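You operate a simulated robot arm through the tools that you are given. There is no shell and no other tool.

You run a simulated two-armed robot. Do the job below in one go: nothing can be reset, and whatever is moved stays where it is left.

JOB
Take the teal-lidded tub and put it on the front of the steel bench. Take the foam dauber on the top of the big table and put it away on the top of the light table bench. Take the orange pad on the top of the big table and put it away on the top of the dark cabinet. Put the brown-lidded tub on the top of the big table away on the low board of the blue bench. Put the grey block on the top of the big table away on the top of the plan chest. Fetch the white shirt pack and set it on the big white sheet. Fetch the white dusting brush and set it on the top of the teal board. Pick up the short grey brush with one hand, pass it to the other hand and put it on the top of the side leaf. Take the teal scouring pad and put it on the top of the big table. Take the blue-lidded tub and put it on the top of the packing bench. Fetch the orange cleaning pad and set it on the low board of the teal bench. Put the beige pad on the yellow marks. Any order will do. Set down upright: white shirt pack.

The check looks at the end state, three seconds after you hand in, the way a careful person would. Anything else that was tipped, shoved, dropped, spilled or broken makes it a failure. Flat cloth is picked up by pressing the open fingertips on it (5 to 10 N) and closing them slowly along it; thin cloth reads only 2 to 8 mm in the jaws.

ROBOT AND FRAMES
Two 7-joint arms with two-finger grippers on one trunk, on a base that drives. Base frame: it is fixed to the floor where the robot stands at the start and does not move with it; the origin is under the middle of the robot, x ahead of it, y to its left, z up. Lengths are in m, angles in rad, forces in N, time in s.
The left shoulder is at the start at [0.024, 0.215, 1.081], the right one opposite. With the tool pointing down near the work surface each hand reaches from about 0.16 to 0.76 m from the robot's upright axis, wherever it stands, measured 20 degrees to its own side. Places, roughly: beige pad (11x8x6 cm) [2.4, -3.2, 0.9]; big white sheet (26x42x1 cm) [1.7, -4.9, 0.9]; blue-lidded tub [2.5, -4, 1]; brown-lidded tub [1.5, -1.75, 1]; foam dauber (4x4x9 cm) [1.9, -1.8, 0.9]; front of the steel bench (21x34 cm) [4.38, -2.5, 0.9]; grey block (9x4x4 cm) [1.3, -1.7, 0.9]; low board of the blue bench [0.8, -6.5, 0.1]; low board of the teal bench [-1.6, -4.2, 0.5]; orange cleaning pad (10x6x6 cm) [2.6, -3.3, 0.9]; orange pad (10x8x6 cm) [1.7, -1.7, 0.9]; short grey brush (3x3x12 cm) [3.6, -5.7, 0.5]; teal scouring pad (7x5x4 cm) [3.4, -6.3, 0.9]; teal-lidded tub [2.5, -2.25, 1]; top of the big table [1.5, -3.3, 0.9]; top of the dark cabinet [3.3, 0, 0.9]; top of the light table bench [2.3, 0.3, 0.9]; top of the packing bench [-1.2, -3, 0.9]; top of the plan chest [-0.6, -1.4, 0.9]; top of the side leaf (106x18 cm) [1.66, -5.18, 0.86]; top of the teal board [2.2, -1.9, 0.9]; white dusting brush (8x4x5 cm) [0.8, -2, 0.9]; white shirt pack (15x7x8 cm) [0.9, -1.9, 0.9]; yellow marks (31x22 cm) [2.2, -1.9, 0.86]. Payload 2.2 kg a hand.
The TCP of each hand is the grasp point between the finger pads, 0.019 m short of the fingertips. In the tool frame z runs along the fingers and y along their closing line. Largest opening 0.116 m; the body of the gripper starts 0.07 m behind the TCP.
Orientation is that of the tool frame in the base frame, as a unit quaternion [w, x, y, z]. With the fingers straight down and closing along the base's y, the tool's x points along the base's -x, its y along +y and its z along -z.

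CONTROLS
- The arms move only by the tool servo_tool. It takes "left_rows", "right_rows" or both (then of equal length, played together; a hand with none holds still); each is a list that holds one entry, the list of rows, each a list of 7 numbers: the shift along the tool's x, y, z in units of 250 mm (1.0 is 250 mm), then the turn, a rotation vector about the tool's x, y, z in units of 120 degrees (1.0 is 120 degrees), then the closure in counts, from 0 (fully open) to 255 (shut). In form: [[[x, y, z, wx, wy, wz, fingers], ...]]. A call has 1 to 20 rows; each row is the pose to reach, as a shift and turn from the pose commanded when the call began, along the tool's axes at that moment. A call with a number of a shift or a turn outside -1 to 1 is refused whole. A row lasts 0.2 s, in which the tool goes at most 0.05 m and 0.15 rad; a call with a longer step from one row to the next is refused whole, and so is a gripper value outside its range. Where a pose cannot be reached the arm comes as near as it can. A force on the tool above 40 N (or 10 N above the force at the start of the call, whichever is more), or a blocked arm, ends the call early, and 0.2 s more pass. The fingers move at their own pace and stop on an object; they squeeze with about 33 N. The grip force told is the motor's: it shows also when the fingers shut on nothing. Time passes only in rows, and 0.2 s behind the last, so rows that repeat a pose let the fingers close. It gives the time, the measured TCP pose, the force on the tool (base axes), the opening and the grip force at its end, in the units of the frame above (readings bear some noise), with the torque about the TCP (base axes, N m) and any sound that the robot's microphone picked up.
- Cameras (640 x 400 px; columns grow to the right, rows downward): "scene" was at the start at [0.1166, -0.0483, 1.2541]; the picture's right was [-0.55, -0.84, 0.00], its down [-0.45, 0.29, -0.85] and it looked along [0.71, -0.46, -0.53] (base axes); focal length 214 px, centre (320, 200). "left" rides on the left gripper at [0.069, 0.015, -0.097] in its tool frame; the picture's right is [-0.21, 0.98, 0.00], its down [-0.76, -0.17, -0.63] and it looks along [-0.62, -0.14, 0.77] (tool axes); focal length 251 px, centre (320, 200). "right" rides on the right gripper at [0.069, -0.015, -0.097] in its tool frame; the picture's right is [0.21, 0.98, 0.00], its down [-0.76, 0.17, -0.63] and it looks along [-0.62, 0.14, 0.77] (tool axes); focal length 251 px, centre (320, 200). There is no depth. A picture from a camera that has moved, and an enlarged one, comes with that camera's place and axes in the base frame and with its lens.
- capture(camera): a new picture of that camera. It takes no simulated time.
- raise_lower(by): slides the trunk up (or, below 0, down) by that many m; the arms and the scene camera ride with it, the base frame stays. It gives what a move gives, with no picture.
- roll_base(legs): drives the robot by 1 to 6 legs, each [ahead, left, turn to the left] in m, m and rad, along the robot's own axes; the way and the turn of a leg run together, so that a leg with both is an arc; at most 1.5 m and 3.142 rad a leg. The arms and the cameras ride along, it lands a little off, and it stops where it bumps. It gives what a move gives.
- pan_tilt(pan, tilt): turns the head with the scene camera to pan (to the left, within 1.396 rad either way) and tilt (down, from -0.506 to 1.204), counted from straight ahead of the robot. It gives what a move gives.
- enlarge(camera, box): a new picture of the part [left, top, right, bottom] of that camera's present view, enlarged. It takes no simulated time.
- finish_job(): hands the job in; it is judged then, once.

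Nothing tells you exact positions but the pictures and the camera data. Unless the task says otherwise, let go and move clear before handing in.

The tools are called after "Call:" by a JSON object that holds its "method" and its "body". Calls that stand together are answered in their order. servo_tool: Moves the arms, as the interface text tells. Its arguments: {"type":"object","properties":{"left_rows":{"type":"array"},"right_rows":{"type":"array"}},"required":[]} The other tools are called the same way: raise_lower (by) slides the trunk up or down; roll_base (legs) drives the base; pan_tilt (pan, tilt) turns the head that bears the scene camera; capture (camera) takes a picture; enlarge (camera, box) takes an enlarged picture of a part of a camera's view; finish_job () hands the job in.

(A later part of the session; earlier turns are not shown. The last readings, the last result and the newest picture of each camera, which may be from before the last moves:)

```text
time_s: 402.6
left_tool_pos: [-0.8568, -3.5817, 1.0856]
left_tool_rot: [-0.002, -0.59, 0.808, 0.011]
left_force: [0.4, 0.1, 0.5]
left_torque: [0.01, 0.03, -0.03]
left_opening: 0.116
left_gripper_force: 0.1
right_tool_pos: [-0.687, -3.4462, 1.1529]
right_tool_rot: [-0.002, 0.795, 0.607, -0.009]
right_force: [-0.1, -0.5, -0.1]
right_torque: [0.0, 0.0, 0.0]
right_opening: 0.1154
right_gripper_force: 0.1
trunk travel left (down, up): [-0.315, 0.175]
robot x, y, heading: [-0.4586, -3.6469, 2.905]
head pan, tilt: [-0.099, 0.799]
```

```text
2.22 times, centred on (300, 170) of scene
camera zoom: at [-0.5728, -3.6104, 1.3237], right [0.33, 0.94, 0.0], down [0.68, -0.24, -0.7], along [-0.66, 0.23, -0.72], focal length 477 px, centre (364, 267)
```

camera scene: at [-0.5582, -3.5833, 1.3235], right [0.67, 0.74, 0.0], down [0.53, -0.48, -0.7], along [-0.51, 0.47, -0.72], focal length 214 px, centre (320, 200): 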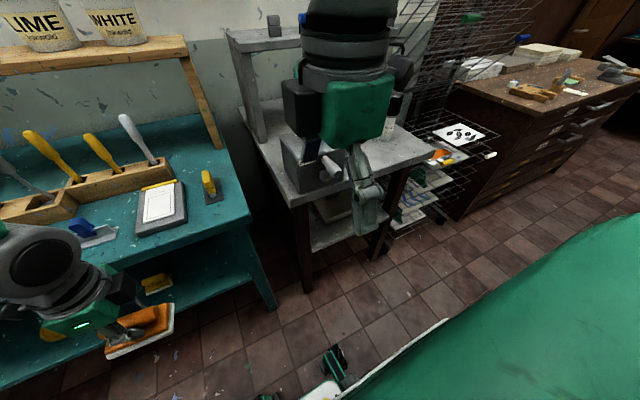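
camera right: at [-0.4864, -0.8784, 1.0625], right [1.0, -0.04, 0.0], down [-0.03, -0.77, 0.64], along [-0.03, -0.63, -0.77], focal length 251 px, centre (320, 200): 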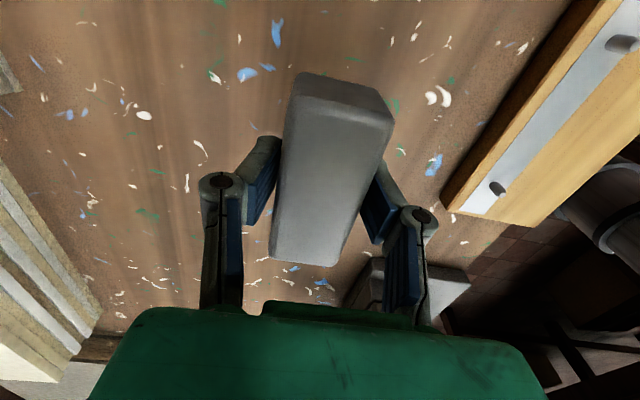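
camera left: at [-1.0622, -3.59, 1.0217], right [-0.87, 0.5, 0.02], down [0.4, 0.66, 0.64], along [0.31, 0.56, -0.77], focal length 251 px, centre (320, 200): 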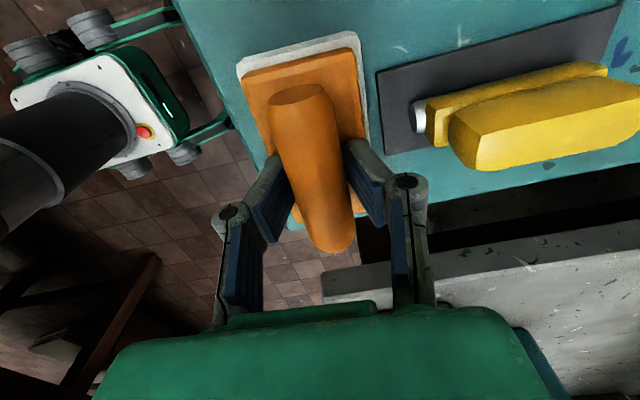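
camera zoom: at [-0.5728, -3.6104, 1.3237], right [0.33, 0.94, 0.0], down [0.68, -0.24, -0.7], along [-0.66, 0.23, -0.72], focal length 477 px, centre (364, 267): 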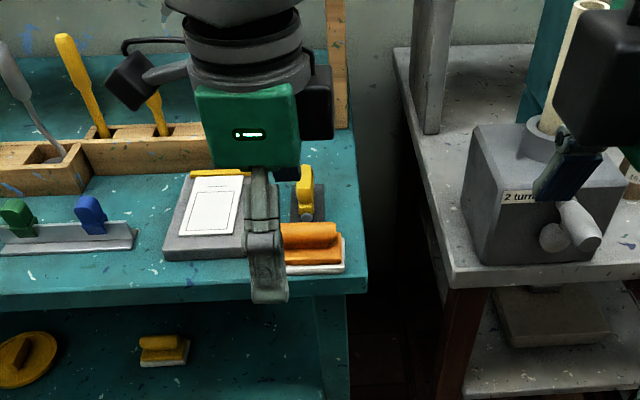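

Now turn the left hand back (closing left-right) and tilt it forward 60° for an end-on grip of the handle.

Call:
{"method": "servo_tool", "body": {"left_rows": [[[0, 0.04, -0.02, 0, 0, -0.068, 0], [0, 0.08, -0.04, 0, 0, -0.136, 0], [0, 0.12, -0.06, 0, 0, -0.204, 0], [0, 0.16, -0.08, 0, 0, -0.272, 0], [0, 0.2, -0.1, 0, 0, -0.34, 0], [0, 0.24, -0.1, 0, 0, -0.408, 0], [0, 0.28, -0.1, 0, 0, -0.476, 0], [0, 0.32, -0.1, 0, 0, -0.544, 0], [0, 0.32, -0.1, 0, 0, -0.612, 0], [0, 0.32, -0.1, 0, 0, -0.68, 0], [0, 0.32, -0.1, 0, 0, -0.75, 0], [0, 0.32, -0.1, 0, 0, -0.75, 0]]]}}

Call:
{"method": "servo_tool", "body": {"left_rows": [[[0, 0, 0, 0, -0.065, 0, 0], [0, 0, 0, 0, -0.13, 0, 0], [0, 0, 0, 0, -0.195, 0, 0], [0, 0, 0, 0, -0.26, 0, 0], [0, 0, 0, 0, -0.325, 0, 0], [0, 0, 0, 0, -0.39, 0, 0], [0, 0, 0, 0, -0.455, 0, 0], [0, 0, 0, 0, -0.5, 0, 0], [0, 0, 0, 0, -0.5, 0, 0], [0, 0, 0, 0, -0.5, 0, 0]]]}}

Call:
{"method": "capture", "body": {"camera": "left"}}

Call:
{"method": "capture", "body": {"camera": "scene"}}

```text
time_s: 405.2
left_tool_pos: [-0.9344, -3.559, 1.1102]
left_tool_rot: [-0.004, 0.988, -0.152, -0.007]
left_force: [-0.4, -0.2, 0.7]
left_torque: [-0.02, 0.01, 0.02]
left_opening: 0.1159
left_gripper_force: 0.0
right_tool_pos: [-0.6871, -3.4447, 1.1525]
right_tool_rot: [-0.002, 0.794, 0.607, -0.009]
right_force: [-0.1, 0.5, -0.1]
right_torque: [0.0, -0.01, 0.01]
right_opening: 0.1161
right_gripper_force: 0.0
trunk travel left (down, up): [-0.315, 0.175]
robot x, y, heading: [-0.455, -3.6487, 2.903]
head pan, tilt: [-0.099, 0.799]
```

```text
time_s: 407.4
left_tool_pos: [-0.9339, -3.5571, 1.1098]
left_tool_rot: [-0.08, 0.852, -0.131, -0.501]
left_force: [-0.1, 0.5, -0.6]
left_torque: [-0.02, -0.01, 0.02]
left_opening: 0.1161
left_gripper_force: 0.0
left hand out of reach, approached as far as the arm can: row 6
right_tool_pos: [-0.6881, -3.4425, 1.1524]
right_tool_rot: [-0.001, 0.795, 0.607, -0.008]
right_force: [-0.4, -0.6, 0.8]
right_torque: [0.0, 0.0, -0.02]
right_opening: 0.1162
right_gripper_force: 0.0
trunk travel left (down, up): [-0.315, 0.175]
robot x, y, heading: [-0.4572, -3.6461, 2.902]
head pan, tilt: [-0.099, 0.799]
```

```text
taken
camera left: at [-0.8269, -3.6081, 1.0949], right [-0.4, -0.9, 0.18], down [0.23, 0.1, 0.97], along [-0.89, 0.43, 0.17], focal length 251 px, centre (320, 200)
```

left: 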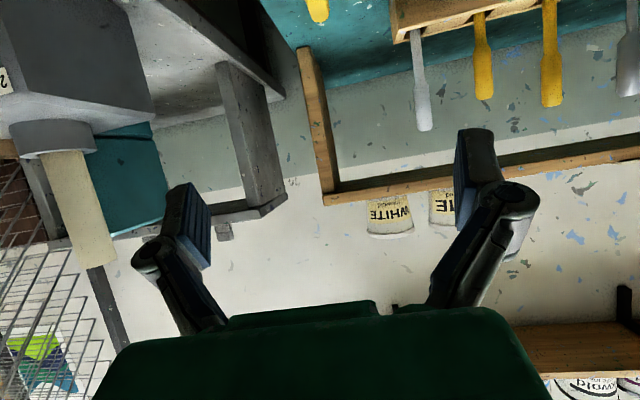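

```text
taken
camera scene: at [-0.574, -3.6088, 1.3235], right [0.33, 0.94, 0.0], down [0.68, -0.24, -0.7], along [-0.66, 0.23, -0.72], focal length 214 px, centre (320, 200)
```

scene: 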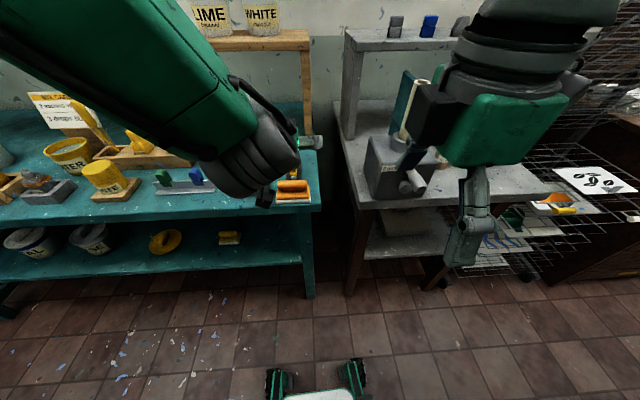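

Tilt achieved. Now lower in front of the pad to the pre-grasp point, then check.

Call:
{"method": "servo_tool", "body": {"left_rows": [[[0.09, 0, 0.045, 0, 0, 0, 0], [0.18, 0, 0.09, 0, 0, 0, 0], [0.27, 0, 0.135, 0, 0, 0, 0], [0.36, 0, 0.18, 0, 0, 0, 0], [0.455, 0.004, 0.228, 0, 0, 0, 0], [0.455, 0.004, 0.228, 0, 0, 0, 0]]]}}

Call:
{"method": "capture", "body": {"camera": "left"}}

Call:
{"method": "capture", "body": {"camera": "scene"}}

```text
time_s: 408.8
left_tool_pos: [-0.9296, -3.5609, 0.9826]
left_tool_rot: [-0.081, 0.852, -0.13, -0.501]
left_force: [-0.7, 0.4, -0.1]
left_torque: [0.02, 0.01, 0.01]
left_opening: 0.1161
left_gripper_force: 0.1
right_tool_pos: [-0.6882, -3.4454, 1.152]
right_tool_rot: [-0.002, 0.795, 0.606, -0.009]
right_force: [0.3, -0.3, 0.3]
right_torque: [0.02, 0.0, 0.01]
right_opening: 0.116
right_gripper_force: 0.0
trunk travel left (down, up): [-0.315, 0.175]
robot x, y, heading: [-0.4585, -3.6492, 2.9]
head pan, tilt: [-0.099, 0.799]
```

```text
taken
camera left: at [-0.8227, -3.6108, 0.9685], right [-0.4, -0.9, 0.18], down [0.23, 0.09, 0.97], along [-0.89, 0.43, 0.17], focal length 251 px, centre (320, 200)
```

left: 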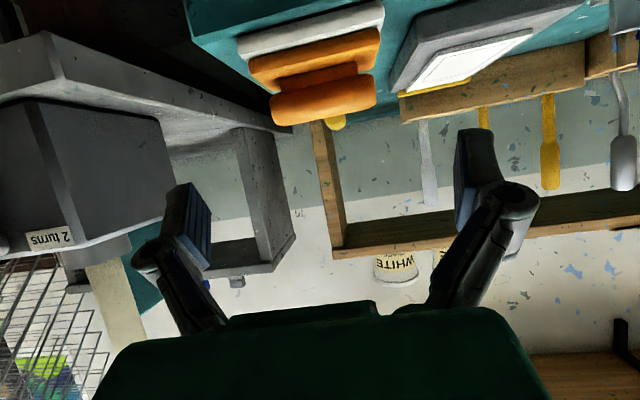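

```text
taken
camera scene: at [-0.5743, -3.61, 1.3236], right [0.33, 0.94, 0.0], down [0.68, -0.24, -0.7], along [-0.66, 0.23, -0.72], focal length 214 px, centre (320, 200)
```

scene: 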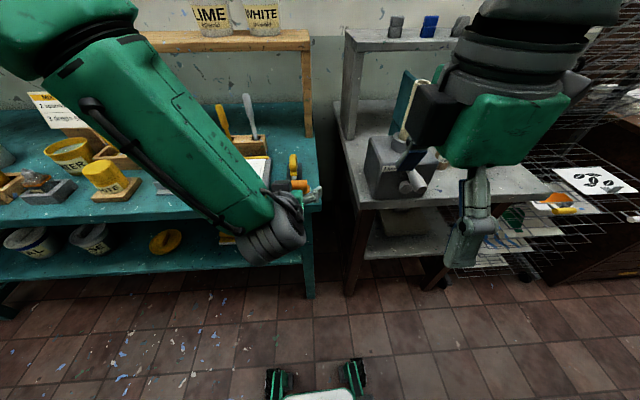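

Aligned with the handle ends. Advance and grip.

Call:
{"method": "servo_tool", "body": {"left_rows": [[[0, 0.0, 0.12, 0, 0, 0, 0], [0, 0.0, 0.24, 0, 0, 0, 0], [0, 0.0, 0.34, 0, 0, 0, 0], [0, 0.0, 0.42, 0, 0, 0, 0], [0, 0.0, 0.456, 0, 0, 0, 0], [0, 0.0, 0.456, 0, 0, 0, 0]]]}}

Call:
{"method": "capture", "body": {"camera": "left"}}

```text
time_s: 410.2
left_tool_pos: [-1.0233, -3.5292, 0.9256]
left_tool_rot: [-0.081, 0.852, -0.131, -0.5]
left_force: [-0.3, 0.0, 0.4]
left_torque: [0.0, 0.01, 0.01]
left_opening: 0.1165
left_gripper_force: 0.1
right_tool_pos: [-0.6873, -3.4438, 1.1533]
right_tool_rot: [-0.002, 0.795, 0.607, -0.01]
right_force: [-0.2, 0.0, -0.6]
right_torque: [-0.02, 0.06, -0.01]
right_opening: 0.1161
right_gripper_force: 0.2
trunk travel left (down, up): [-0.315, 0.175]
robot x, y, heading: [-0.4569, -3.6515, 2.906]
head pan, tilt: [-0.099, 0.799]
```

```text
taken
camera left: at [-0.9171, -3.58, 0.912], right [-0.4, -0.9, 0.18], down [0.23, 0.1, 0.97], along [-0.89, 0.43, 0.16], focal length 251 px, centre (320, 200)
```

left: 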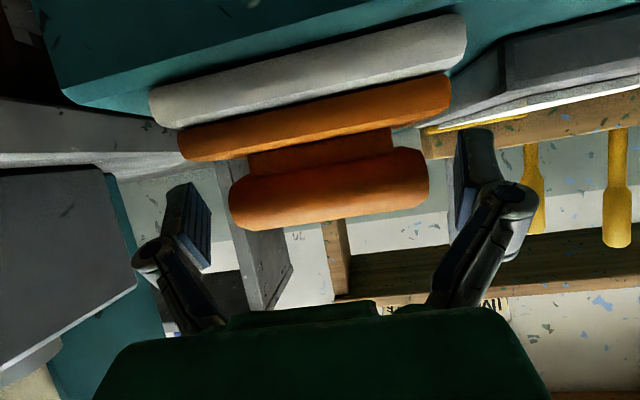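

The handle is right between the fingers. Close, then lift slightly.

Call:
{"method": "servo_tool", "body": {"left_rows": [[[0, 0.0, 0, 0, 0, 0, 40], [0, 0.0, 0, 0, 0, 0, 80], [0, 0.0, 0, 0, 0, 0, 160], [0, 0.0, 0, 0, 0, 0, 255], [0, 0.0, 0, 0, 0, 0, 255], [0, 0.0, 0, 0, 0, 0, 255]]]}}

Call:
{"method": "servo_tool", "body": {"left_rows": [[[-0.05, 0, -0.03, 0, 0, 0, 255], [-0.12, 0, -0.066, 0, 0, 0, 255], [-0.2, 0, -0.11, 0, 0, 0, 255], [-0.2, 0, -0.11, 0, 0, 0, 255]]]}}

Call:
{"method": "capture", "body": {"camera": "left"}}

Call:
{"method": "enlarge", "body": {"camera": "scene", "box": [180, 120, 360, 260]}}

```text
time_s: 411.6
left_tool_pos: [-1.024, -3.53, 0.9268]
left_tool_rot: [-0.081, 0.852, -0.131, -0.501]
left_force: [-0.3, -0.5, 0.0]
left_torque: [0.0, 0.04, 0.0]
left_opening: 0.0861
left_gripper_force: 32.9
right_tool_pos: [-0.6887, -3.4443, 1.1523]
right_tool_rot: [-0.002, 0.796, 0.605, -0.009]
right_force: [0.2, 0.4, -0.3]
right_torque: [0.0, 0.04, 0.01]
right_opening: 0.116
right_gripper_force: 0.0
trunk travel left (down, up): [-0.315, 0.175]
robot x, y, heading: [-0.4569, -3.6526, 2.906]
head pan, tilt: [-0.099, 0.799]
```

```text
time_s: 412.6
left_tool_pos: [-1.0249, -3.5304, 0.9852]
left_tool_rot: [-0.081, 0.852, -0.131, -0.5]
left_force: [0.0, -0.1, -0.2]
left_torque: [-0.02, -0.03, -0.02]
left_opening: 0.0861
left_gripper_force: 33.0
right_tool_pos: [-0.6883, -3.4453, 1.1532]
right_tool_rot: [-0.001, 0.795, 0.607, -0.008]
right_force: [0.0, -1.1, 0.9]
right_torque: [0.01, -0.04, 0.02]
right_opening: 0.1159
right_gripper_force: 0.0
trunk travel left (down, up): [-0.315, 0.175]
robot x, y, heading: [-0.4543, -3.6453, 2.901]
head pan, tilt: [-0.099, 0.799]
```

```text
taken
camera left: at [-0.9179, -3.581, 0.9706], right [-0.4, -0.9, 0.18], down [0.22, 0.1, 0.97], along [-0.89, 0.43, 0.16], focal length 251 px, centre (320, 200)
```

left: 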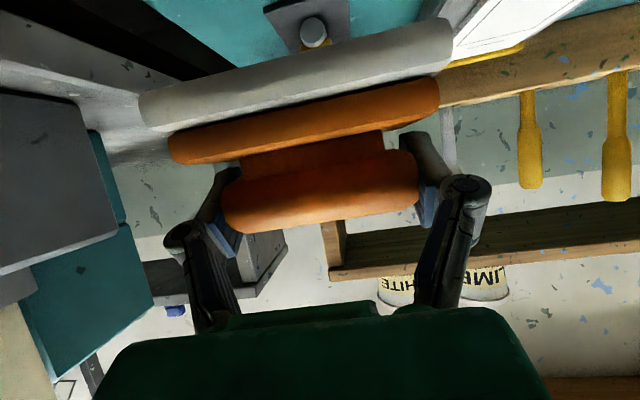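

```text
2.86 times, centred on (270, 190) of scene
camera zoom: at [-0.5757, -3.6098, 1.3234], right [0.33, 0.94, 0.0], down [0.68, -0.24, -0.69], along [-0.66, 0.23, -0.72], focal length 613 px, centre (463, 229)
```

zoom: 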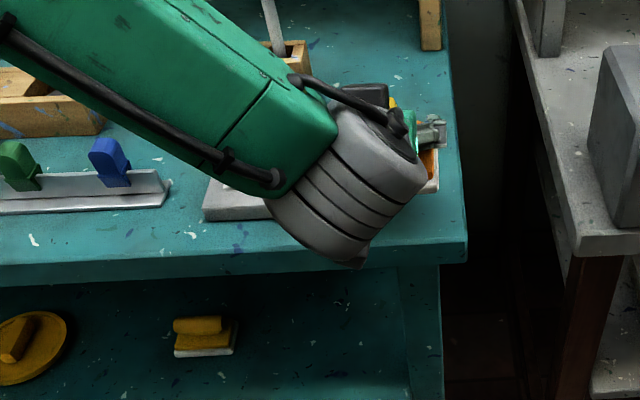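

Held level by the handle ends. Retreat in front of the bench and to the left, then lower the trunk.

Call:
{"method": "servo_tool", "body": {"left_rows": [[[-0.02, 0, -0.1, 0, 0, 0, 255], [0.0, 0, -0.2, 0, 0, 0, 255], [0.03, 0, -0.3, 0, 0, 0, 255], [0.07, 0, -0.4, 0, 0, 0, 255], [0.12, 0, -0.5, 0, 0, 0, 255], [0.16, 0.1, -0.53, 0, 0, 0, 255], [0.19, 0.22, -0.54, 0, 0, 0, 255], [0.213, 0.36, -0.552, 0, 0, 0, 255], [0.213, 0.36, -0.552, 0, 0, 0, 255]]]}}

Call:
{"method": "raise_lower", "body": {"by": -0.3}}

Call:
{"method": "pan_tilt", "body": {"pan": 0.1, "tilt": 0.7}}

Call:
{"method": "capture", "body": {"camera": "scene"}}

Call:
{"method": "capture", "body": {"camera": "left"}}

```text
time_s: 414.6
left_tool_pos: [-0.9122, -3.6627, 1.0036]
left_tool_rot: [-0.082, 0.852, -0.131, -0.5]
left_force: [-0.2, 0.3, -1.9]
left_torque: [0.0, -0.02, -0.01]
left_opening: 0.0862
left_gripper_force: 32.9
right_tool_pos: [-0.6898, -3.446, 1.153]
right_tool_rot: [-0.002, 0.795, 0.607, -0.008]
right_force: [1.0, 0.7, -1.7]
right_torque: [0.04, 0.01, -0.02]
right_opening: 0.1161
right_gripper_force: 0.0
trunk travel left (down, up): [-0.315, 0.175]
robot x, y, heading: [-0.4553, -3.6454, 2.907]
head pan, tilt: [-0.099, 0.799]
```

```text
time_s: 417.6
left_tool_pos: [-0.9119, -3.6611, 0.7027]
left_tool_rot: [-0.081, 0.852, -0.131, -0.501]
left_force: [-1.4, 0.4, -0.9]
left_torque: [0.05, 0.05, -0.02]
left_opening: 0.0862
left_gripper_force: 33.4
right_tool_pos: [-0.6875, -3.4453, 0.8527]
right_tool_rot: [-0.002, 0.795, 0.607, -0.008]
right_force: [-0.1, -0.2, -0.9]
right_torque: [-0.01, 0.01, -0.01]
right_opening: 0.1162
right_gripper_force: 0.1
trunk travel left (down, up): [-0.015, 0.475]
robot x, y, heading: [-0.4556, -3.6481, 2.904]
head pan, tilt: [-0.099, 0.799]
```

```text
time_s: 418.3
left_tool_pos: [-0.9111, -3.6608, 0.7029]
left_tool_rot: [-0.081, 0.852, -0.13, -0.501]
left_force: [0.1, 0.6, -0.3]
left_torque: [0.0, 0.03, -0.03]
left_opening: 0.0858
left_gripper_force: 33.2
right_tool_pos: [-0.6876, -3.4454, 0.8527]
right_tool_rot: [-0.003, 0.795, 0.607, -0.008]
right_force: [1.0, 0.6, -0.1]
right_torque: [0.0, 0.01, 0.03]
right_opening: 0.1162
right_gripper_force: 0.1
trunk travel left (down, up): [-0.015, 0.475]
robot x, y, heading: [-0.4572, -3.6473, 2.907]
head pan, tilt: [0.099, 0.7]
```

```text
taken
camera scene: at [-0.5822, -3.6261, 1.0317], right [0.14, 0.99, 0.0], down [0.64, -0.09, -0.76], along [-0.76, 0.11, -0.65], focal length 214 px, centre (320, 200)
```

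scene: 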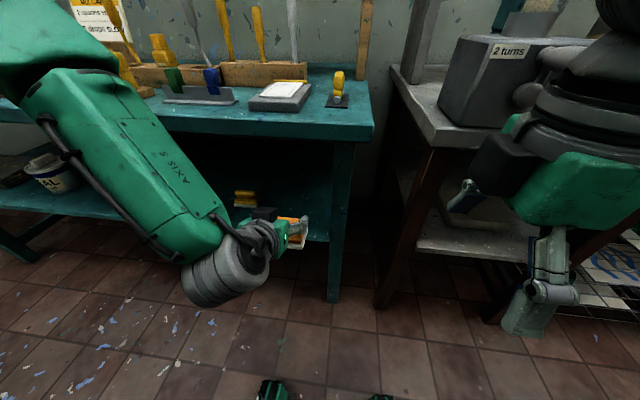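

```text
taken
camera left: at [-0.804, -3.7113, 0.689], right [-0.4, -0.9, 0.18], down [0.23, 0.09, 0.97], along [-0.89, 0.43, 0.17], focal length 251 px, centre (320, 200)
```

left: 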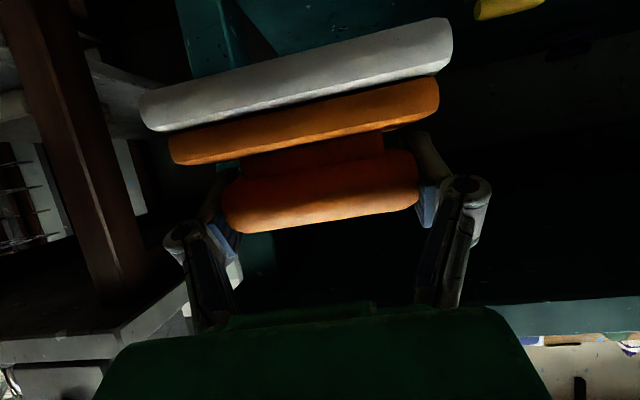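

Pad is in front of the low board. Lower to just above its level and slide half-way in, then check.

Call:
{"method": "servo_tool", "body": {"left_rows": [[[0.12, 0, 0.066, 0, 0, 0, 255], [0.24, 0, 0.132, 0, 0, 0, 255], [0.36, 0.002, 0.2, 0, 0, 0, 255], [0.28, 0.012, 0.34, 0, 0, 0, 255], [0.2, 0.022, 0.48, 0, 0, 0, 255], [0.155, 0.029, 0.57, 0, 0, 0, 255], [0.155, 0.029, 0.57, 0, 0, 0, 255]]]}}

Call:
{"method": "capture", "body": {"camera": "scene"}}

Call:
{"method": "capture", "body": {"camera": "left"}}

```text
time_s: 419.9
left_tool_pos: [-1.0127, -3.6354, 0.6014]
left_tool_rot: [-0.082, 0.852, -0.131, -0.5]
left_force: [0.0, -0.8, -0.8]
left_torque: [0.03, -0.01, 0.02]
left_opening: 0.0859
left_gripper_force: 33.1
right_tool_pos: [-0.6885, -3.4453, 0.853]
right_tool_rot: [-0.003, 0.795, 0.607, -0.008]
right_force: [-0.6, -1.0, 0.1]
right_torque: [-0.06, 0.02, 0.02]
right_opening: 0.1159
right_gripper_force: 0.0
trunk travel left (down, up): [-0.015, 0.475]
robot x, y, heading: [-0.4559, -3.6492, 2.899]
head pan, tilt: [0.099, 0.7]
```

```text
taken
camera scene: at [-0.5827, -3.6262, 1.0317], right [0.14, 0.99, 0.0], down [0.64, -0.09, -0.76], along [-0.76, 0.11, -0.65], focal length 214 px, centre (320, 200)
```

scene: 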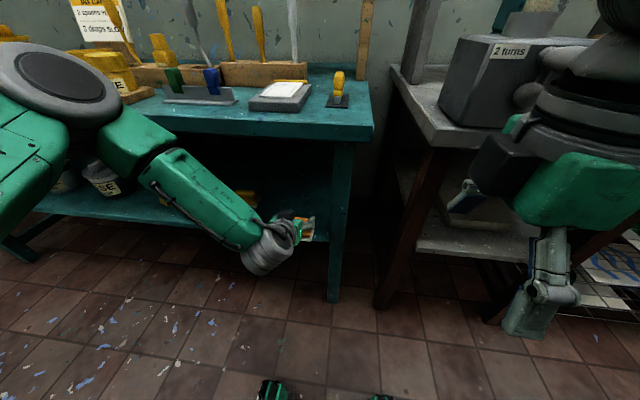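

```text
taken
camera left: at [-0.9055, -3.6856, 0.5857], right [-0.4, -0.9, 0.18], down [0.23, 0.09, 0.97], along [-0.89, 0.43, 0.17], focal length 251 px, centre (320, 200)
```

left: 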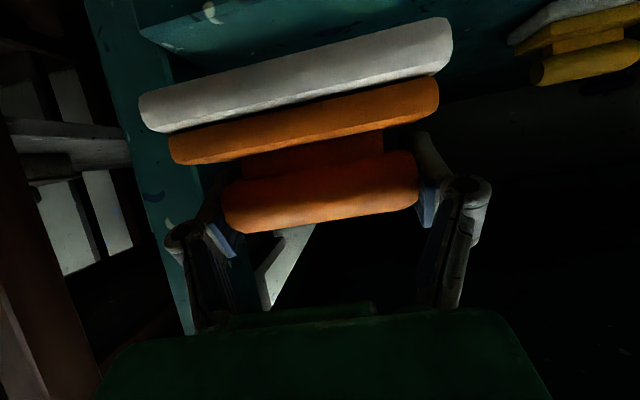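

Clear so far. Slide in the remaining ~11 cm, then lower in small steps.

Call:
{"method": "servo_tool", "body": {"left_rows": [[[-0.05, 0.007, 0.09, 0, 0, 0, 255], [-0.1, 0.014, 0.18, 0, 0, 0, 255], [-0.15, 0.021, 0.27, 0, 0, 0, 255], [-0.21, 0.029, 0.38, 0, 0, 0, 255], [-0.21, 0.029, 0.38, 0, 0, 0, 255]]]}}

Call:
{"method": "servo_tool", "body": {"left_rows": [[[0.04, 0, 0.022, 0, 0, 0, 255], [0.08, 0, 0.044, 0, 0, 0, 255], [0.1, 0, 0.056, 0, 0, 0, 255], [0.1, 0, 0.056, 0, 0, 0, 255]]]}}

Call:
{"method": "capture", "body": {"camera": "left"}}

Call:
{"method": "enlarge", "body": {"camera": "scene", "box": [180, 160, 380, 300]}}

```text
time_s: 421.1
left_tool_pos: [-1.12, -3.6087, 0.6009]
left_tool_rot: [-0.082, 0.852, -0.131, -0.501]
left_force: [0.1, 0.0, -1.0]
left_torque: [-0.01, 0.0, 0.02]
left_opening: 0.0858
left_gripper_force: 33.2
right_tool_pos: [-0.6879, -3.446, 0.8523]
right_tool_rot: [-0.001, 0.795, 0.607, -0.008]
right_force: [0.5, -0.6, -0.1]
right_torque: [-0.01, 0.0, 0.0]
right_opening: 0.1161
right_gripper_force: 0.1
trunk travel left (down, up): [-0.015, 0.475]
robot x, y, heading: [-0.4551, -3.6497, 2.905]
head pan, tilt: [0.099, 0.7]
```

```text
time_s: 422.1
left_tool_pos: [-1.12, -3.6087, 0.5716]
left_tool_rot: [-0.082, 0.852, -0.131, -0.501]
left_force: [0.4, 0.9, -1.3]
left_torque: [0.0, -0.02, -0.02]
left_opening: 0.086
left_gripper_force: 33.1
right_tool_pos: [-0.6884, -3.4454, 0.8523]
right_tool_rot: [-0.001, 0.795, 0.607, -0.008]
right_force: [-0.6, -0.4, 0.4]
right_torque: [0.0, -0.02, -0.03]
right_opening: 0.1161
right_gripper_force: 0.0
trunk travel left (down, up): [-0.015, 0.475]
robot x, y, heading: [-0.4594, -3.6461, 2.898]
head pan, tilt: [0.099, 0.7]
```

```text
taken
camera left: at [-1.0127, -3.6594, 0.5571], right [-0.4, -0.9, 0.18], down [0.23, 0.09, 0.97], along [-0.89, 0.43, 0.17], focal length 251 px, centre (320, 200)
```

left: 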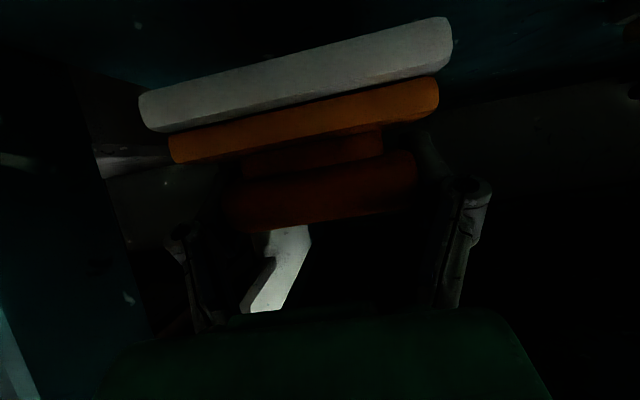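

```text
2.86 times, centred on (280, 230) of scene
camera zoom: at [-0.5831, -3.6261, 1.0316], right [0.14, 0.99, 0.0], down [0.64, -0.09, -0.76], along [-0.76, 0.11, -0.65], focal length 613 px, centre (434, 114)
```

zoom: 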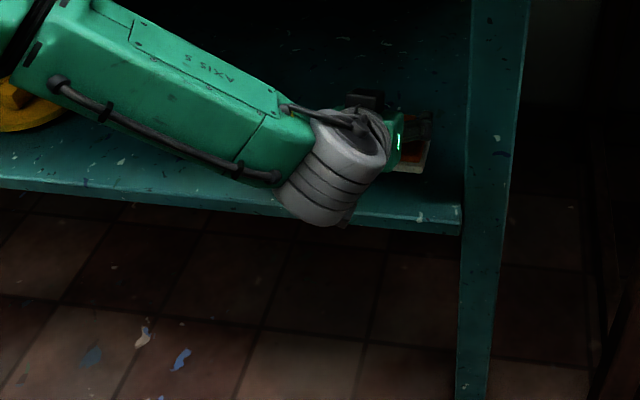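

Inside over the board with room. Lower in small steps to contact.

Call:
{"method": "servo_tool", "body": {"left_rows": [[[0.035, 0, 0.019, 0, 0, 0, 255], [0.035, 0, 0.019, 0, 0, 0, 255]]]}}

Call:
{"method": "servo_tool", "body": {"left_rows": [[[0.035, 0, 0.019, 0, 0, 0, 255], [0.035, 0, 0.019, 0, 0, 0, 255]]]}}

Call:
{"method": "servo_tool", "body": {"left_rows": [[[0.035, 0, 0.019, 0, 0, 0, 255], [0.035, 0, 0.019, 0, 0, 0, 255]]]}}

```text
time_s: 422.7
left_tool_pos: [-1.1199, -3.609, 0.5617]
left_tool_rot: [-0.081, 0.852, -0.13, -0.501]
left_force: [0.4, -0.2, -0.2]
left_torque: [-0.01, 0.01, 0.02]
left_opening: 0.086
left_gripper_force: 33.0
right_tool_pos: [-0.687, -3.4463, 0.8524]
right_tool_rot: [-0.002, 0.794, 0.607, -0.008]
right_force: [-0.1, 0.5, 0.2]
right_torque: [0.01, 0.04, 0.01]
right_opening: 0.1161
right_gripper_force: 0.0
trunk travel left (down, up): [-0.015, 0.475]
robot x, y, heading: [-0.4608, -3.652, 2.905]
head pan, tilt: [0.099, 0.7]
```

```text
time_s: 423.3
left_tool_pos: [-1.1199, -3.6084, 0.5522]
left_tool_rot: [-0.081, 0.852, -0.131, -0.5]
left_force: [-0.2, 0.4, -0.9]
left_torque: [-0.02, 0.02, 0.0]
left_opening: 0.086
left_gripper_force: 33.1
right_tool_pos: [-0.6866, -3.4464, 0.8525]
right_tool_rot: [-0.003, 0.795, 0.607, -0.008]
right_force: [0.4, -0.4, 0.2]
right_torque: [0.02, -0.02, 0.02]
right_opening: 0.1161
right_gripper_force: 0.0
trunk travel left (down, up): [-0.015, 0.475]
robot x, y, heading: [-0.4566, -3.654, 2.903]
head pan, tilt: [0.099, 0.7]
```

```text
time_s: 423.9
left_tool_pos: [-1.1226, -3.608, 0.5462]
left_tool_rot: [-0.082, 0.85, -0.132, -0.504]
left_force: [-0.2, 0.8, 21.1]
left_torque: [-1.25, -0.48, -0.05]
left_opening: 0.0863
left_gripper_force: 33.0
right_tool_pos: [-0.6858, -3.4443, 0.8535]
right_tool_rot: [-0.002, 0.795, 0.606, -0.009]
right_force: [-0.3, -0.3, 0.1]
right_torque: [0.03, -0.01, -0.02]
right_opening: 0.1162
right_gripper_force: 0.0
trunk travel left (down, up): [-0.015, 0.475]
robot x, y, heading: [-0.4576, -3.6496, 2.903]
head pan, tilt: [0.099, 0.7]
```

Contact (board at about 0.50). Open and back the hand straight out.

Call:
{"method": "servo_tool", "body": {"left_rows": [[[-0.004, 0, 0, 0, 0, 0, 200], [-0.008, 0, 0, 0, 0, 0, 100], [-0.008, 0, 0, 0, 0, 0, 40], [-0.008, 0, 0, 0, 0, 0, 0], [-0.008, 0, 0, 0, 0, 0, 0], [-0.008, 0, -0.08, 0, 0, 0, 0], [0.02, 0, -0.2, 0, 0, 0, 0], [0.06, 0, -0.34, 0, 0, 0, 0], [0.1, 0, -0.48, 0, 0, 0, 0], [0.16, 0, -0.62, 0, 0, 0, 0], [0.22, 0, -0.76, 0, 0, 0, 0], [0.24, 0, -0.86, 0, 0, 0, 0]]]}}

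Call:
{"method": "capture", "body": {"camera": "left"}}

Call:
{"method": "enlarge", "body": {"camera": "scene", "box": [180, 140, 380, 300]}}

```text
time_s: 426.5
left_tool_pos: [-0.9145, -3.6746, 0.5939]
left_tool_rot: [-0.081, 0.851, -0.13, -0.502]
left_force: [0.0, 0.2, 0.3]
left_torque: [0.0, -0.02, 0.01]
left_opening: 0.1159
left_gripper_force: 0.1
right_tool_pos: [-0.6872, -3.4453, 0.8527]
right_tool_rot: [-0.002, 0.795, 0.607, -0.009]
right_force: [0.6, 0.6, -0.1]
right_torque: [0.02, -0.01, 0.02]
right_opening: 0.1161
right_gripper_force: 0.1
trunk travel left (down, up): [-0.015, 0.475]
robot x, y, heading: [-0.4556, -3.6479, 2.904]
head pan, tilt: [0.099, 0.7]
```

```text
taken
camera left: at [-0.8063, -3.7252, 0.5794], right [-0.4, -0.9, 0.18], down [0.23, 0.09, 0.97], along [-0.89, 0.43, 0.17], focal length 251 px, centre (320, 200)
```

left: 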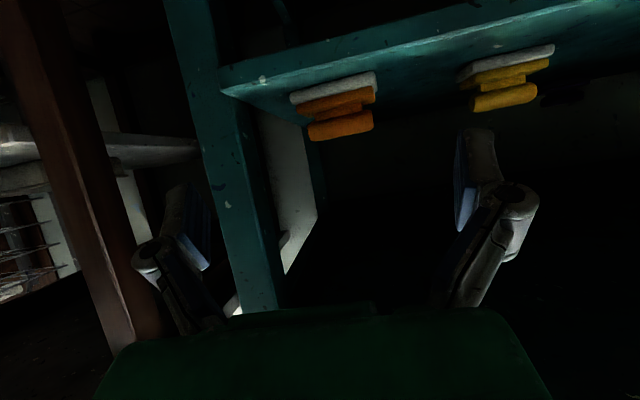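

```text
2.50 times, centred on (280, 220) of scene
camera zoom: at [-0.5822, -3.6263, 1.0317], right [0.14, 0.99, 0.0], down [0.64, -0.09, -0.76], along [-0.76, 0.11, -0.65], focal length 536 px, centre (420, 150)
```

zoom: 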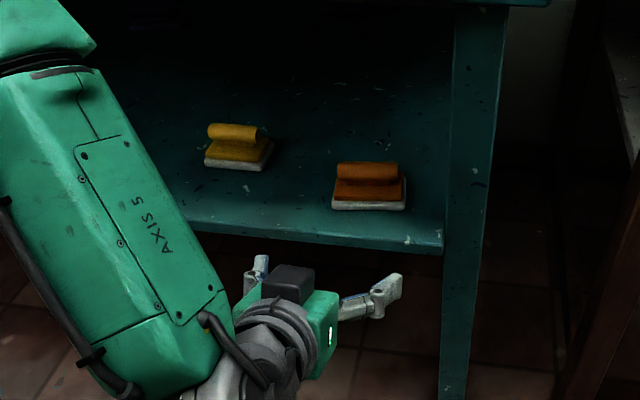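

The orange cleaning pad sits on the low board. Now back off, untilt the left hand, raise the trunk and head north for the white brush and shirt pack.

Call:
{"method": "roll_base", "body": {"legs": [[-0.15, 0, 0]]}}

Call:
{"method": "servo_tool", "body": {"left_rows": [[[0, 0, -0.05, 0, 0.065, 0, 0], [0, 0, -0.1, 0, 0.13, 0, 0], [0, 0, -0.1, 0, 0.195, 0, 0], [0, 0, -0.1, 0, 0.26, 0, 0], [0, 0, -0.1, 0, 0.325, 0, 0], [0, 0, -0.1, 0, 0.39, 0, 0], [0, 0, -0.1, 0, 0.455, 0, 0], [0, 0, -0.1, 0, 0.5, 0, 0], [0, 0, -0.1, 0, 0.5, 0, 0]]]}}

Call:
{"method": "raise_lower", "body": {"by": 0.29}}

Call:
{"method": "servo_tool", "body": {"left_rows": [[[0, 0.1, -0.12, 0, 0, 0, 0], [0, 0.2, -0.24, 0, 0, 0, 0], [0, 0.3, -0.36, 0, 0, 0, 0], [0, 0.4, -0.48, 0, 0, 0, 0], [0, 0.4, -0.6, 0, 0, 0, 0], [0, 0.4, -0.72, 0, 0, 0, 0], [0, 0.4, -0.84, 0, 0, 0, 0], [0, 0.4, -0.92, 0, 0, 0, 0]]]}}

Call:
{"method": "capture", "body": {"camera": "scene"}}

```text
time_s: 427.9
left_tool_pos: [-0.7705, -3.7104, 0.5931]
left_tool_rot: [-0.081, 0.852, -0.13, -0.501]
left_force: [0.3, -0.2, 0.5]
left_torque: [0.02, -0.02, -0.02]
left_opening: 0.1159
left_gripper_force: 0.0
right_tool_pos: [-0.5428, -3.4816, 0.8537]
right_tool_rot: [-0.004, 0.794, 0.607, -0.008]
right_force: [0.3, -0.2, 0.1]
right_torque: [0.01, -0.01, 0.01]
right_opening: 0.1158
right_gripper_force: 0.1
trunk travel left (down, up): [-0.015, 0.475]
robot x, y, heading: [-0.3115, -3.6853, 2.908]
head pan, tilt: [0.099, 0.7]
```

```text
time_s: 429.9
left_tool_pos: [-0.7471, -3.7179, 0.6074]
left_tool_rot: [-0.006, 0.988, -0.154, -0.009]
left_force: [-0.1, -0.6, -0.2]
left_torque: [0.0, 0.02, 0.01]
left_opening: 0.1159
left_gripper_force: 0.0
right_tool_pos: [-0.5425, -3.4817, 0.8533]
right_tool_rot: [-0.003, 0.794, 0.608, -0.009]
right_force: [-0.4, 0.7, 0.2]
right_torque: [0.01, -0.03, -0.01]
right_opening: 0.1159
right_gripper_force: 0.2
trunk travel left (down, up): [-0.015, 0.475]
robot x, y, heading: [-0.3117, -3.6831, 2.906]
head pan, tilt: [0.099, 0.7]
```

```text
time_s: 432.8
left_tool_pos: [-0.7481, -3.7179, 0.8971]
left_tool_rot: [-0.006, 0.988, -0.153, -0.009]
left_force: [0.4, -0.6, 0.0]
left_torque: [0.01, -0.03, -0.03]
left_opening: 0.116
left_gripper_force: 0.1
right_tool_pos: [-0.5424, -3.4819, 1.1432]
right_tool_rot: [-0.003, 0.794, 0.608, -0.009]
right_force: [-1.1, -0.3, -0.3]
right_torque: [-0.01, 0.01, 0.01]
right_opening: 0.1159
right_gripper_force: 0.1
trunk travel left (down, up): [-0.305, 0.185]
robot x, y, heading: [-0.312, -3.6831, 2.897]
head pan, tilt: [0.099, 0.7]
```

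```text
time_s: 434.6
left_tool_pos: [-0.7749, -3.8174, 1.1274]
left_tool_rot: [-0.005, 0.988, -0.154, -0.008]
left_force: [0.1, -0.2, 0.1]
left_torque: [-0.02, 0.04, 0.02]
left_opening: 0.1162
left_gripper_force: 0.0
right_tool_pos: [-0.5432, -3.4811, 1.1441]
right_tool_rot: [-0.003, 0.794, 0.608, -0.009]
right_force: [0.3, 0.3, -1.3]
right_torque: [-0.02, 0.0, -0.01]
right_opening: 0.1162
right_gripper_force: 0.0
trunk travel left (down, up): [-0.305, 0.185]
robot x, y, heading: [-0.3117, -3.6841, 2.906]
head pan, tilt: [0.099, 0.7]
```

```text
taken
camera scene: at [-0.4379, -3.6614, 1.3218], right [0.14, 0.99, 0.0], down [0.64, -0.09, -0.76], along [-0.76, 0.1, -0.65], focal length 214 px, centre (320, 200)
```

scene: 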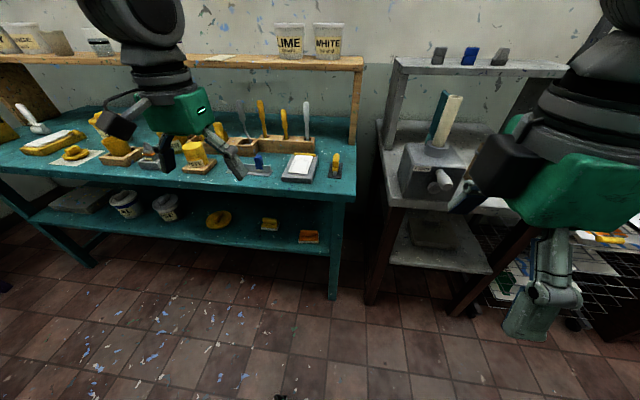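

Driving up the aisle to the table's near-right part.

Call:
{"method": "roll_base", "body": {"legs": [[0, 0, -1.576], [1.0, 0, 0], [0.72, 0, 0], [0, 0, -1.2]]}}

Call:
{"method": "pan_tilt", "body": {"pan": -0.3, "tilt": 0.65}}

Call:
{"method": "capture", "body": {"camera": "scene"}}

```text
time_s: 450.3
left_tool_pos: [0.5489, -1.7378, 1.1258]
left_tool_rot: [0.01, -0.017, 1.0, -0.004]
left_force: [0.3, -0.2, 0.2]
left_torque: [-0.01, -0.01, 0.02]
left_opening: 0.1158
left_gripper_force: 0.0
right_tool_pos: [0.4417, -2.131, 1.143]
right_tool_rot: [-0.009, 0.734, -0.68, 0.002]
right_force: [-0.4, -0.6, 0.4]
right_torque: [-0.02, -0.01, -0.04]
right_opening: 0.1159
right_gripper_force: 0.0
trunk travel left (down, up): [-0.305, 0.185]
robot x, y, heading: [0.1577, -2.0183, 0.106]
head pan, tilt: [0.099, 0.7]
```

```text
time_s: 451.2
left_tool_pos: [0.5464, -1.7376, 1.1259]
left_tool_rot: [0.01, -0.017, 1.0, -0.005]
left_force: [0.4, 0.0, 0.2]
left_torque: [0.01, 0.0, -0.05]
left_opening: 0.116
left_gripper_force: 0.1
right_tool_pos: [0.4388, -2.1315, 1.1435]
right_tool_rot: [-0.01, 0.734, -0.679, 0.003]
right_force: [0.1, -0.4, -0.5]
right_torque: [0.0, 0.01, 0.01]
right_opening: 0.116
right_gripper_force: 0.1
trunk travel left (down, up): [-0.305, 0.185]
robot x, y, heading: [0.1571, -2.0172, 0.11]
head pan, tilt: [-0.3, 0.649]
```

```text
taken
camera scene: at [0.2809, -2.029, 1.3261], right [-0.19, -0.98, 0.0], down [-0.6, 0.12, -0.8], along [0.78, -0.15, -0.61], focal length 214 px, centre (320, 200)
```

scene: 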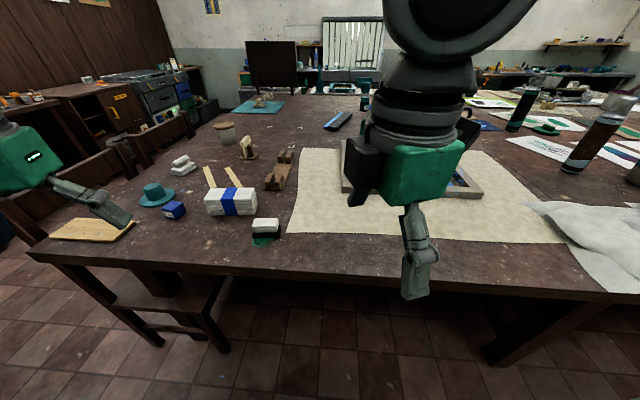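

I see the shirt pack (white with blue band, about (0.86,-1.85)) and the small white dusting brush (about (0.72,-1.96)). Zooming in.

Call:
{"method": "enlarge", "body": {"camera": "scene", "box": [140, 130, 320, 270]}}

Call:
{"method": "capture", "body": {"camera": "left"}}

Call:
{"method": "capture", "body": {"camera": "right"}}

```text
2.86 times, centred on (230, 200) of scene
camera zoom: at [0.2809, -2.029, 1.3261], right [-0.19, -0.98, 0.0], down [-0.6, 0.12, -0.8], along [0.78, -0.15, -0.61], focal length 613 px, centre (577, 200)
```

zoom: 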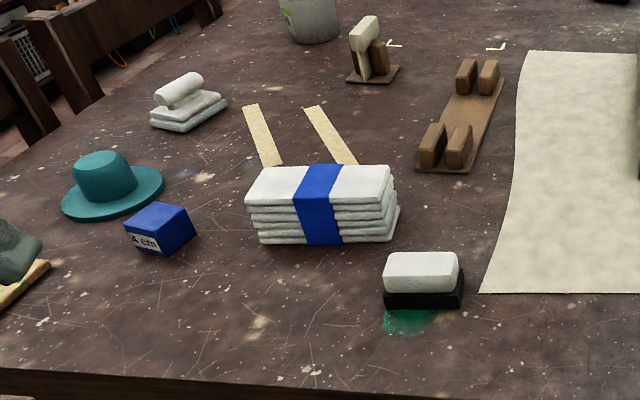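

```text
taken
camera left: at [0.4748, -1.7242, 1.2207], right [0.18, 0.98, 0.0], down [0.75, -0.13, 0.65], along [0.64, -0.12, -0.76], focal length 251 px, centre (320, 200)
```

left: 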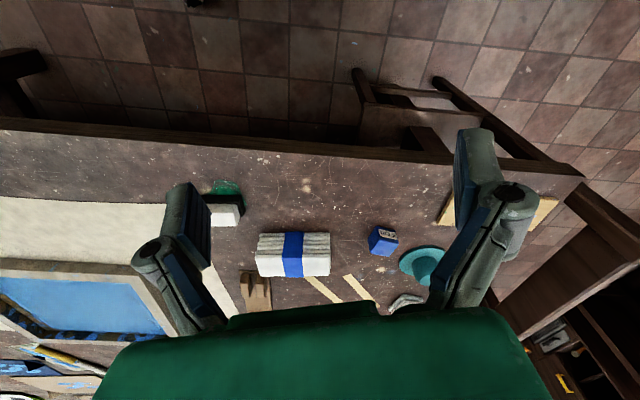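

```text
taken
camera right: at [0.4586, -2.2006, 1.2394], right [-0.96, -0.29, -0.02], down [-0.23, 0.73, 0.64], along [-0.17, 0.61, -0.77], focal length 251 px, centre (320, 200)
```

right: 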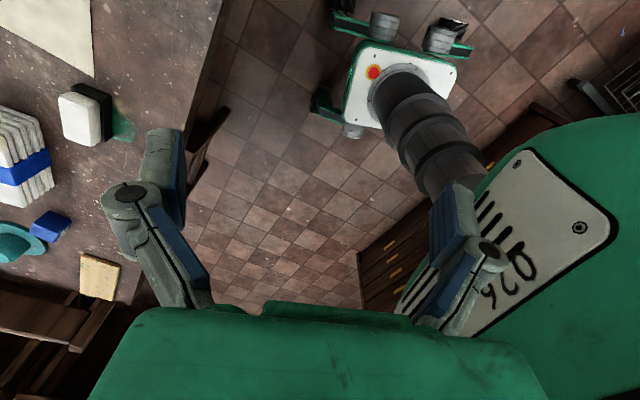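

Turning square to the table side and shifting a bit left so the brush is in front and the shirt pack slightly to the left.

Call:
{"method": "roll_base", "body": {"legs": [[0, 0, -0.35], [0.03, 0.18, 0]]}}

Call:
{"method": "servo_tool", "body": {"left_rows": [[[0, 0, 0, 0, 0, 0.068, 0], [0, 0, 0, 0, 0, 0.136, 0], [0, 0, 0, 0, 0, 0.204, 0], [0, 0, 0, 0, 0, 0.272, 0], [0, 0, 0, 0, 0, 0.34, 0], [0, 0, 0, 0, 0, 0.408, 0], [0, 0, 0, 0, 0, 0.476, 0], [0, 0, 0, 0, 0, 0.544, 0], [0, 0, 0, 0, 0, 0.612, 0], [0, 0, 0, 0, 0, 0.68, 0], [0, 0, 0, 0, 0, 0.75, 0], [0, 0, 0, 0, 0, 0.75, 0], [0, 0, 0, 0, 0, 0.75, 0], [0, 0, 0, 0, 0, 0.75, 0], [0, 0, 0, 0, 0, 0.75, 0]]]}}

Call:
{"method": "pan_tilt", "body": {"pan": 0.0, "tilt": 0.8}}

Call:
{"method": "capture", "body": {"camera": "scene"}}

Call:
{"method": "capture", "body": {"camera": "left"}}

Call:
{"method": "capture", "body": {"camera": "right"}}

```text
time_s: 453.8
left_tool_pos: [0.6884, -1.7343, 1.1289]
left_tool_rot: [0.01, 0.156, 0.988, -0.001]
left_force: [0.2, 0.4, 0.3]
left_torque: [0.0, 0.02, 0.02]
left_opening: 0.116
left_gripper_force: 0.0
right_tool_pos: [0.453, -2.0691, 1.1426]
right_tool_rot: [0.013, -0.604, 0.797, -0.001]
right_force: [0.6, 0.2, -0.1]
right_torque: [0.01, -0.02, -0.01]
right_opening: 0.1159
right_gripper_force: 0.1
trunk travel left (down, up): [-0.305, 0.185]
robot x, y, heading: [0.2292, -1.8526, -0.243]
head pan, tilt: [-0.3, 0.649]
```

```text
time_s: 457.0
left_tool_pos: [0.6869, -1.7339, 1.1286]
left_tool_rot: [0.01, 0.81, 0.586, 0.005]
left_force: [-0.5, -1.0, 0.7]
left_torque: [0.06, 0.01, -0.03]
left_opening: 0.1157
left_gripper_force: 0.0
right_tool_pos: [0.451, -2.066, 1.1441]
right_tool_rot: [0.012, -0.603, 0.797, -0.001]
right_force: [0.4, 0.3, 0.4]
right_torque: [0.01, -0.02, -0.01]
right_opening: 0.1155
right_gripper_force: 0.1
trunk travel left (down, up): [-0.305, 0.185]
robot x, y, heading: [0.2288, -1.8553, -0.244]
head pan, tilt: [-0.3, 0.649]
```

```text
time_s: 457.8
left_tool_pos: [0.6904, -1.7202, 1.1251]
left_tool_rot: [0.013, 0.809, 0.587, 0.002]
left_force: [0.1, 0.7, -1.3]
left_torque: [0.05, -0.03, -0.01]
left_opening: 0.116
left_gripper_force: 0.0
right_tool_pos: [0.4553, -2.054, 1.1454]
right_tool_rot: [0.008, -0.605, 0.797, -0.004]
right_force: [0.3, 0.2, 0.0]
right_torque: [-0.01, 0.03, 0.0]
right_opening: 0.1162
right_gripper_force: 0.0
trunk travel left (down, up): [-0.305, 0.185]
robot x, y, heading: [0.227, -1.8562, -0.244]
head pan, tilt: [0.0, 0.799]
```

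```text
taken
camera scene: at [0.3481, -1.8705, 1.3134], right [-0.24, -0.97, 0.01], down [-0.7, 0.17, -0.7], along [0.67, -0.17, -0.72], focal length 214 px, centre (320, 200)
```

scene: 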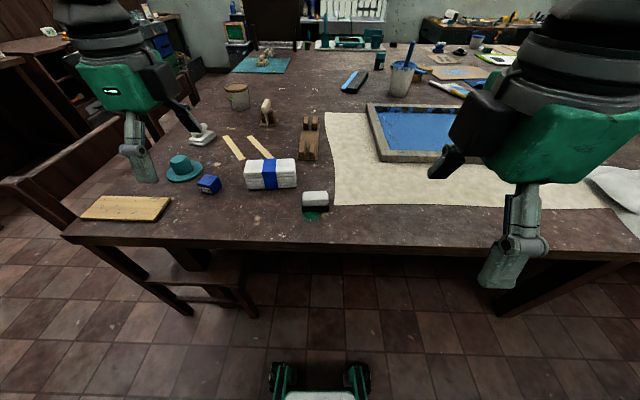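

```text
taken
camera left: at [0.724, -1.6573, 1.2209], right [0.86, -0.51, 0.02], down [-0.4, -0.66, 0.64], along [-0.31, -0.56, -0.77], focal length 251 px, centre (320, 200)
```

left: 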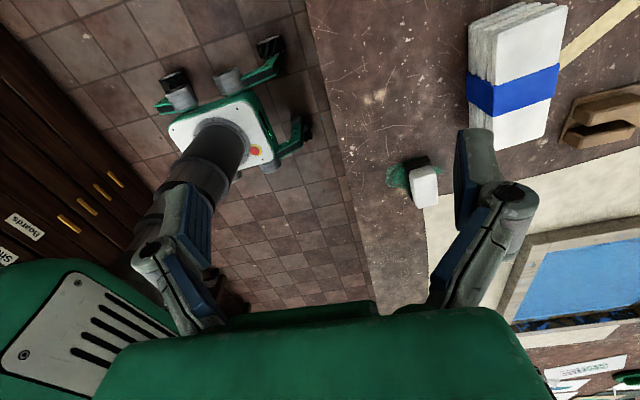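

```text
taken
camera right: at [0.4493, -2.1233, 1.2408], right [-1.0, 0.06, -0.02], down [0.03, 0.77, 0.63], along [0.05, 0.63, -0.77], focal length 251 px, centre (320, 200)
```

right: 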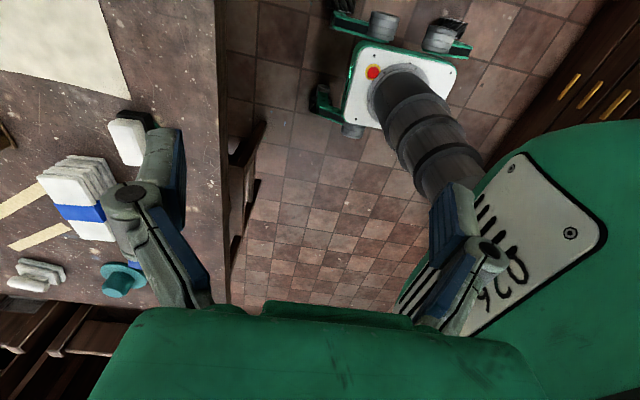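

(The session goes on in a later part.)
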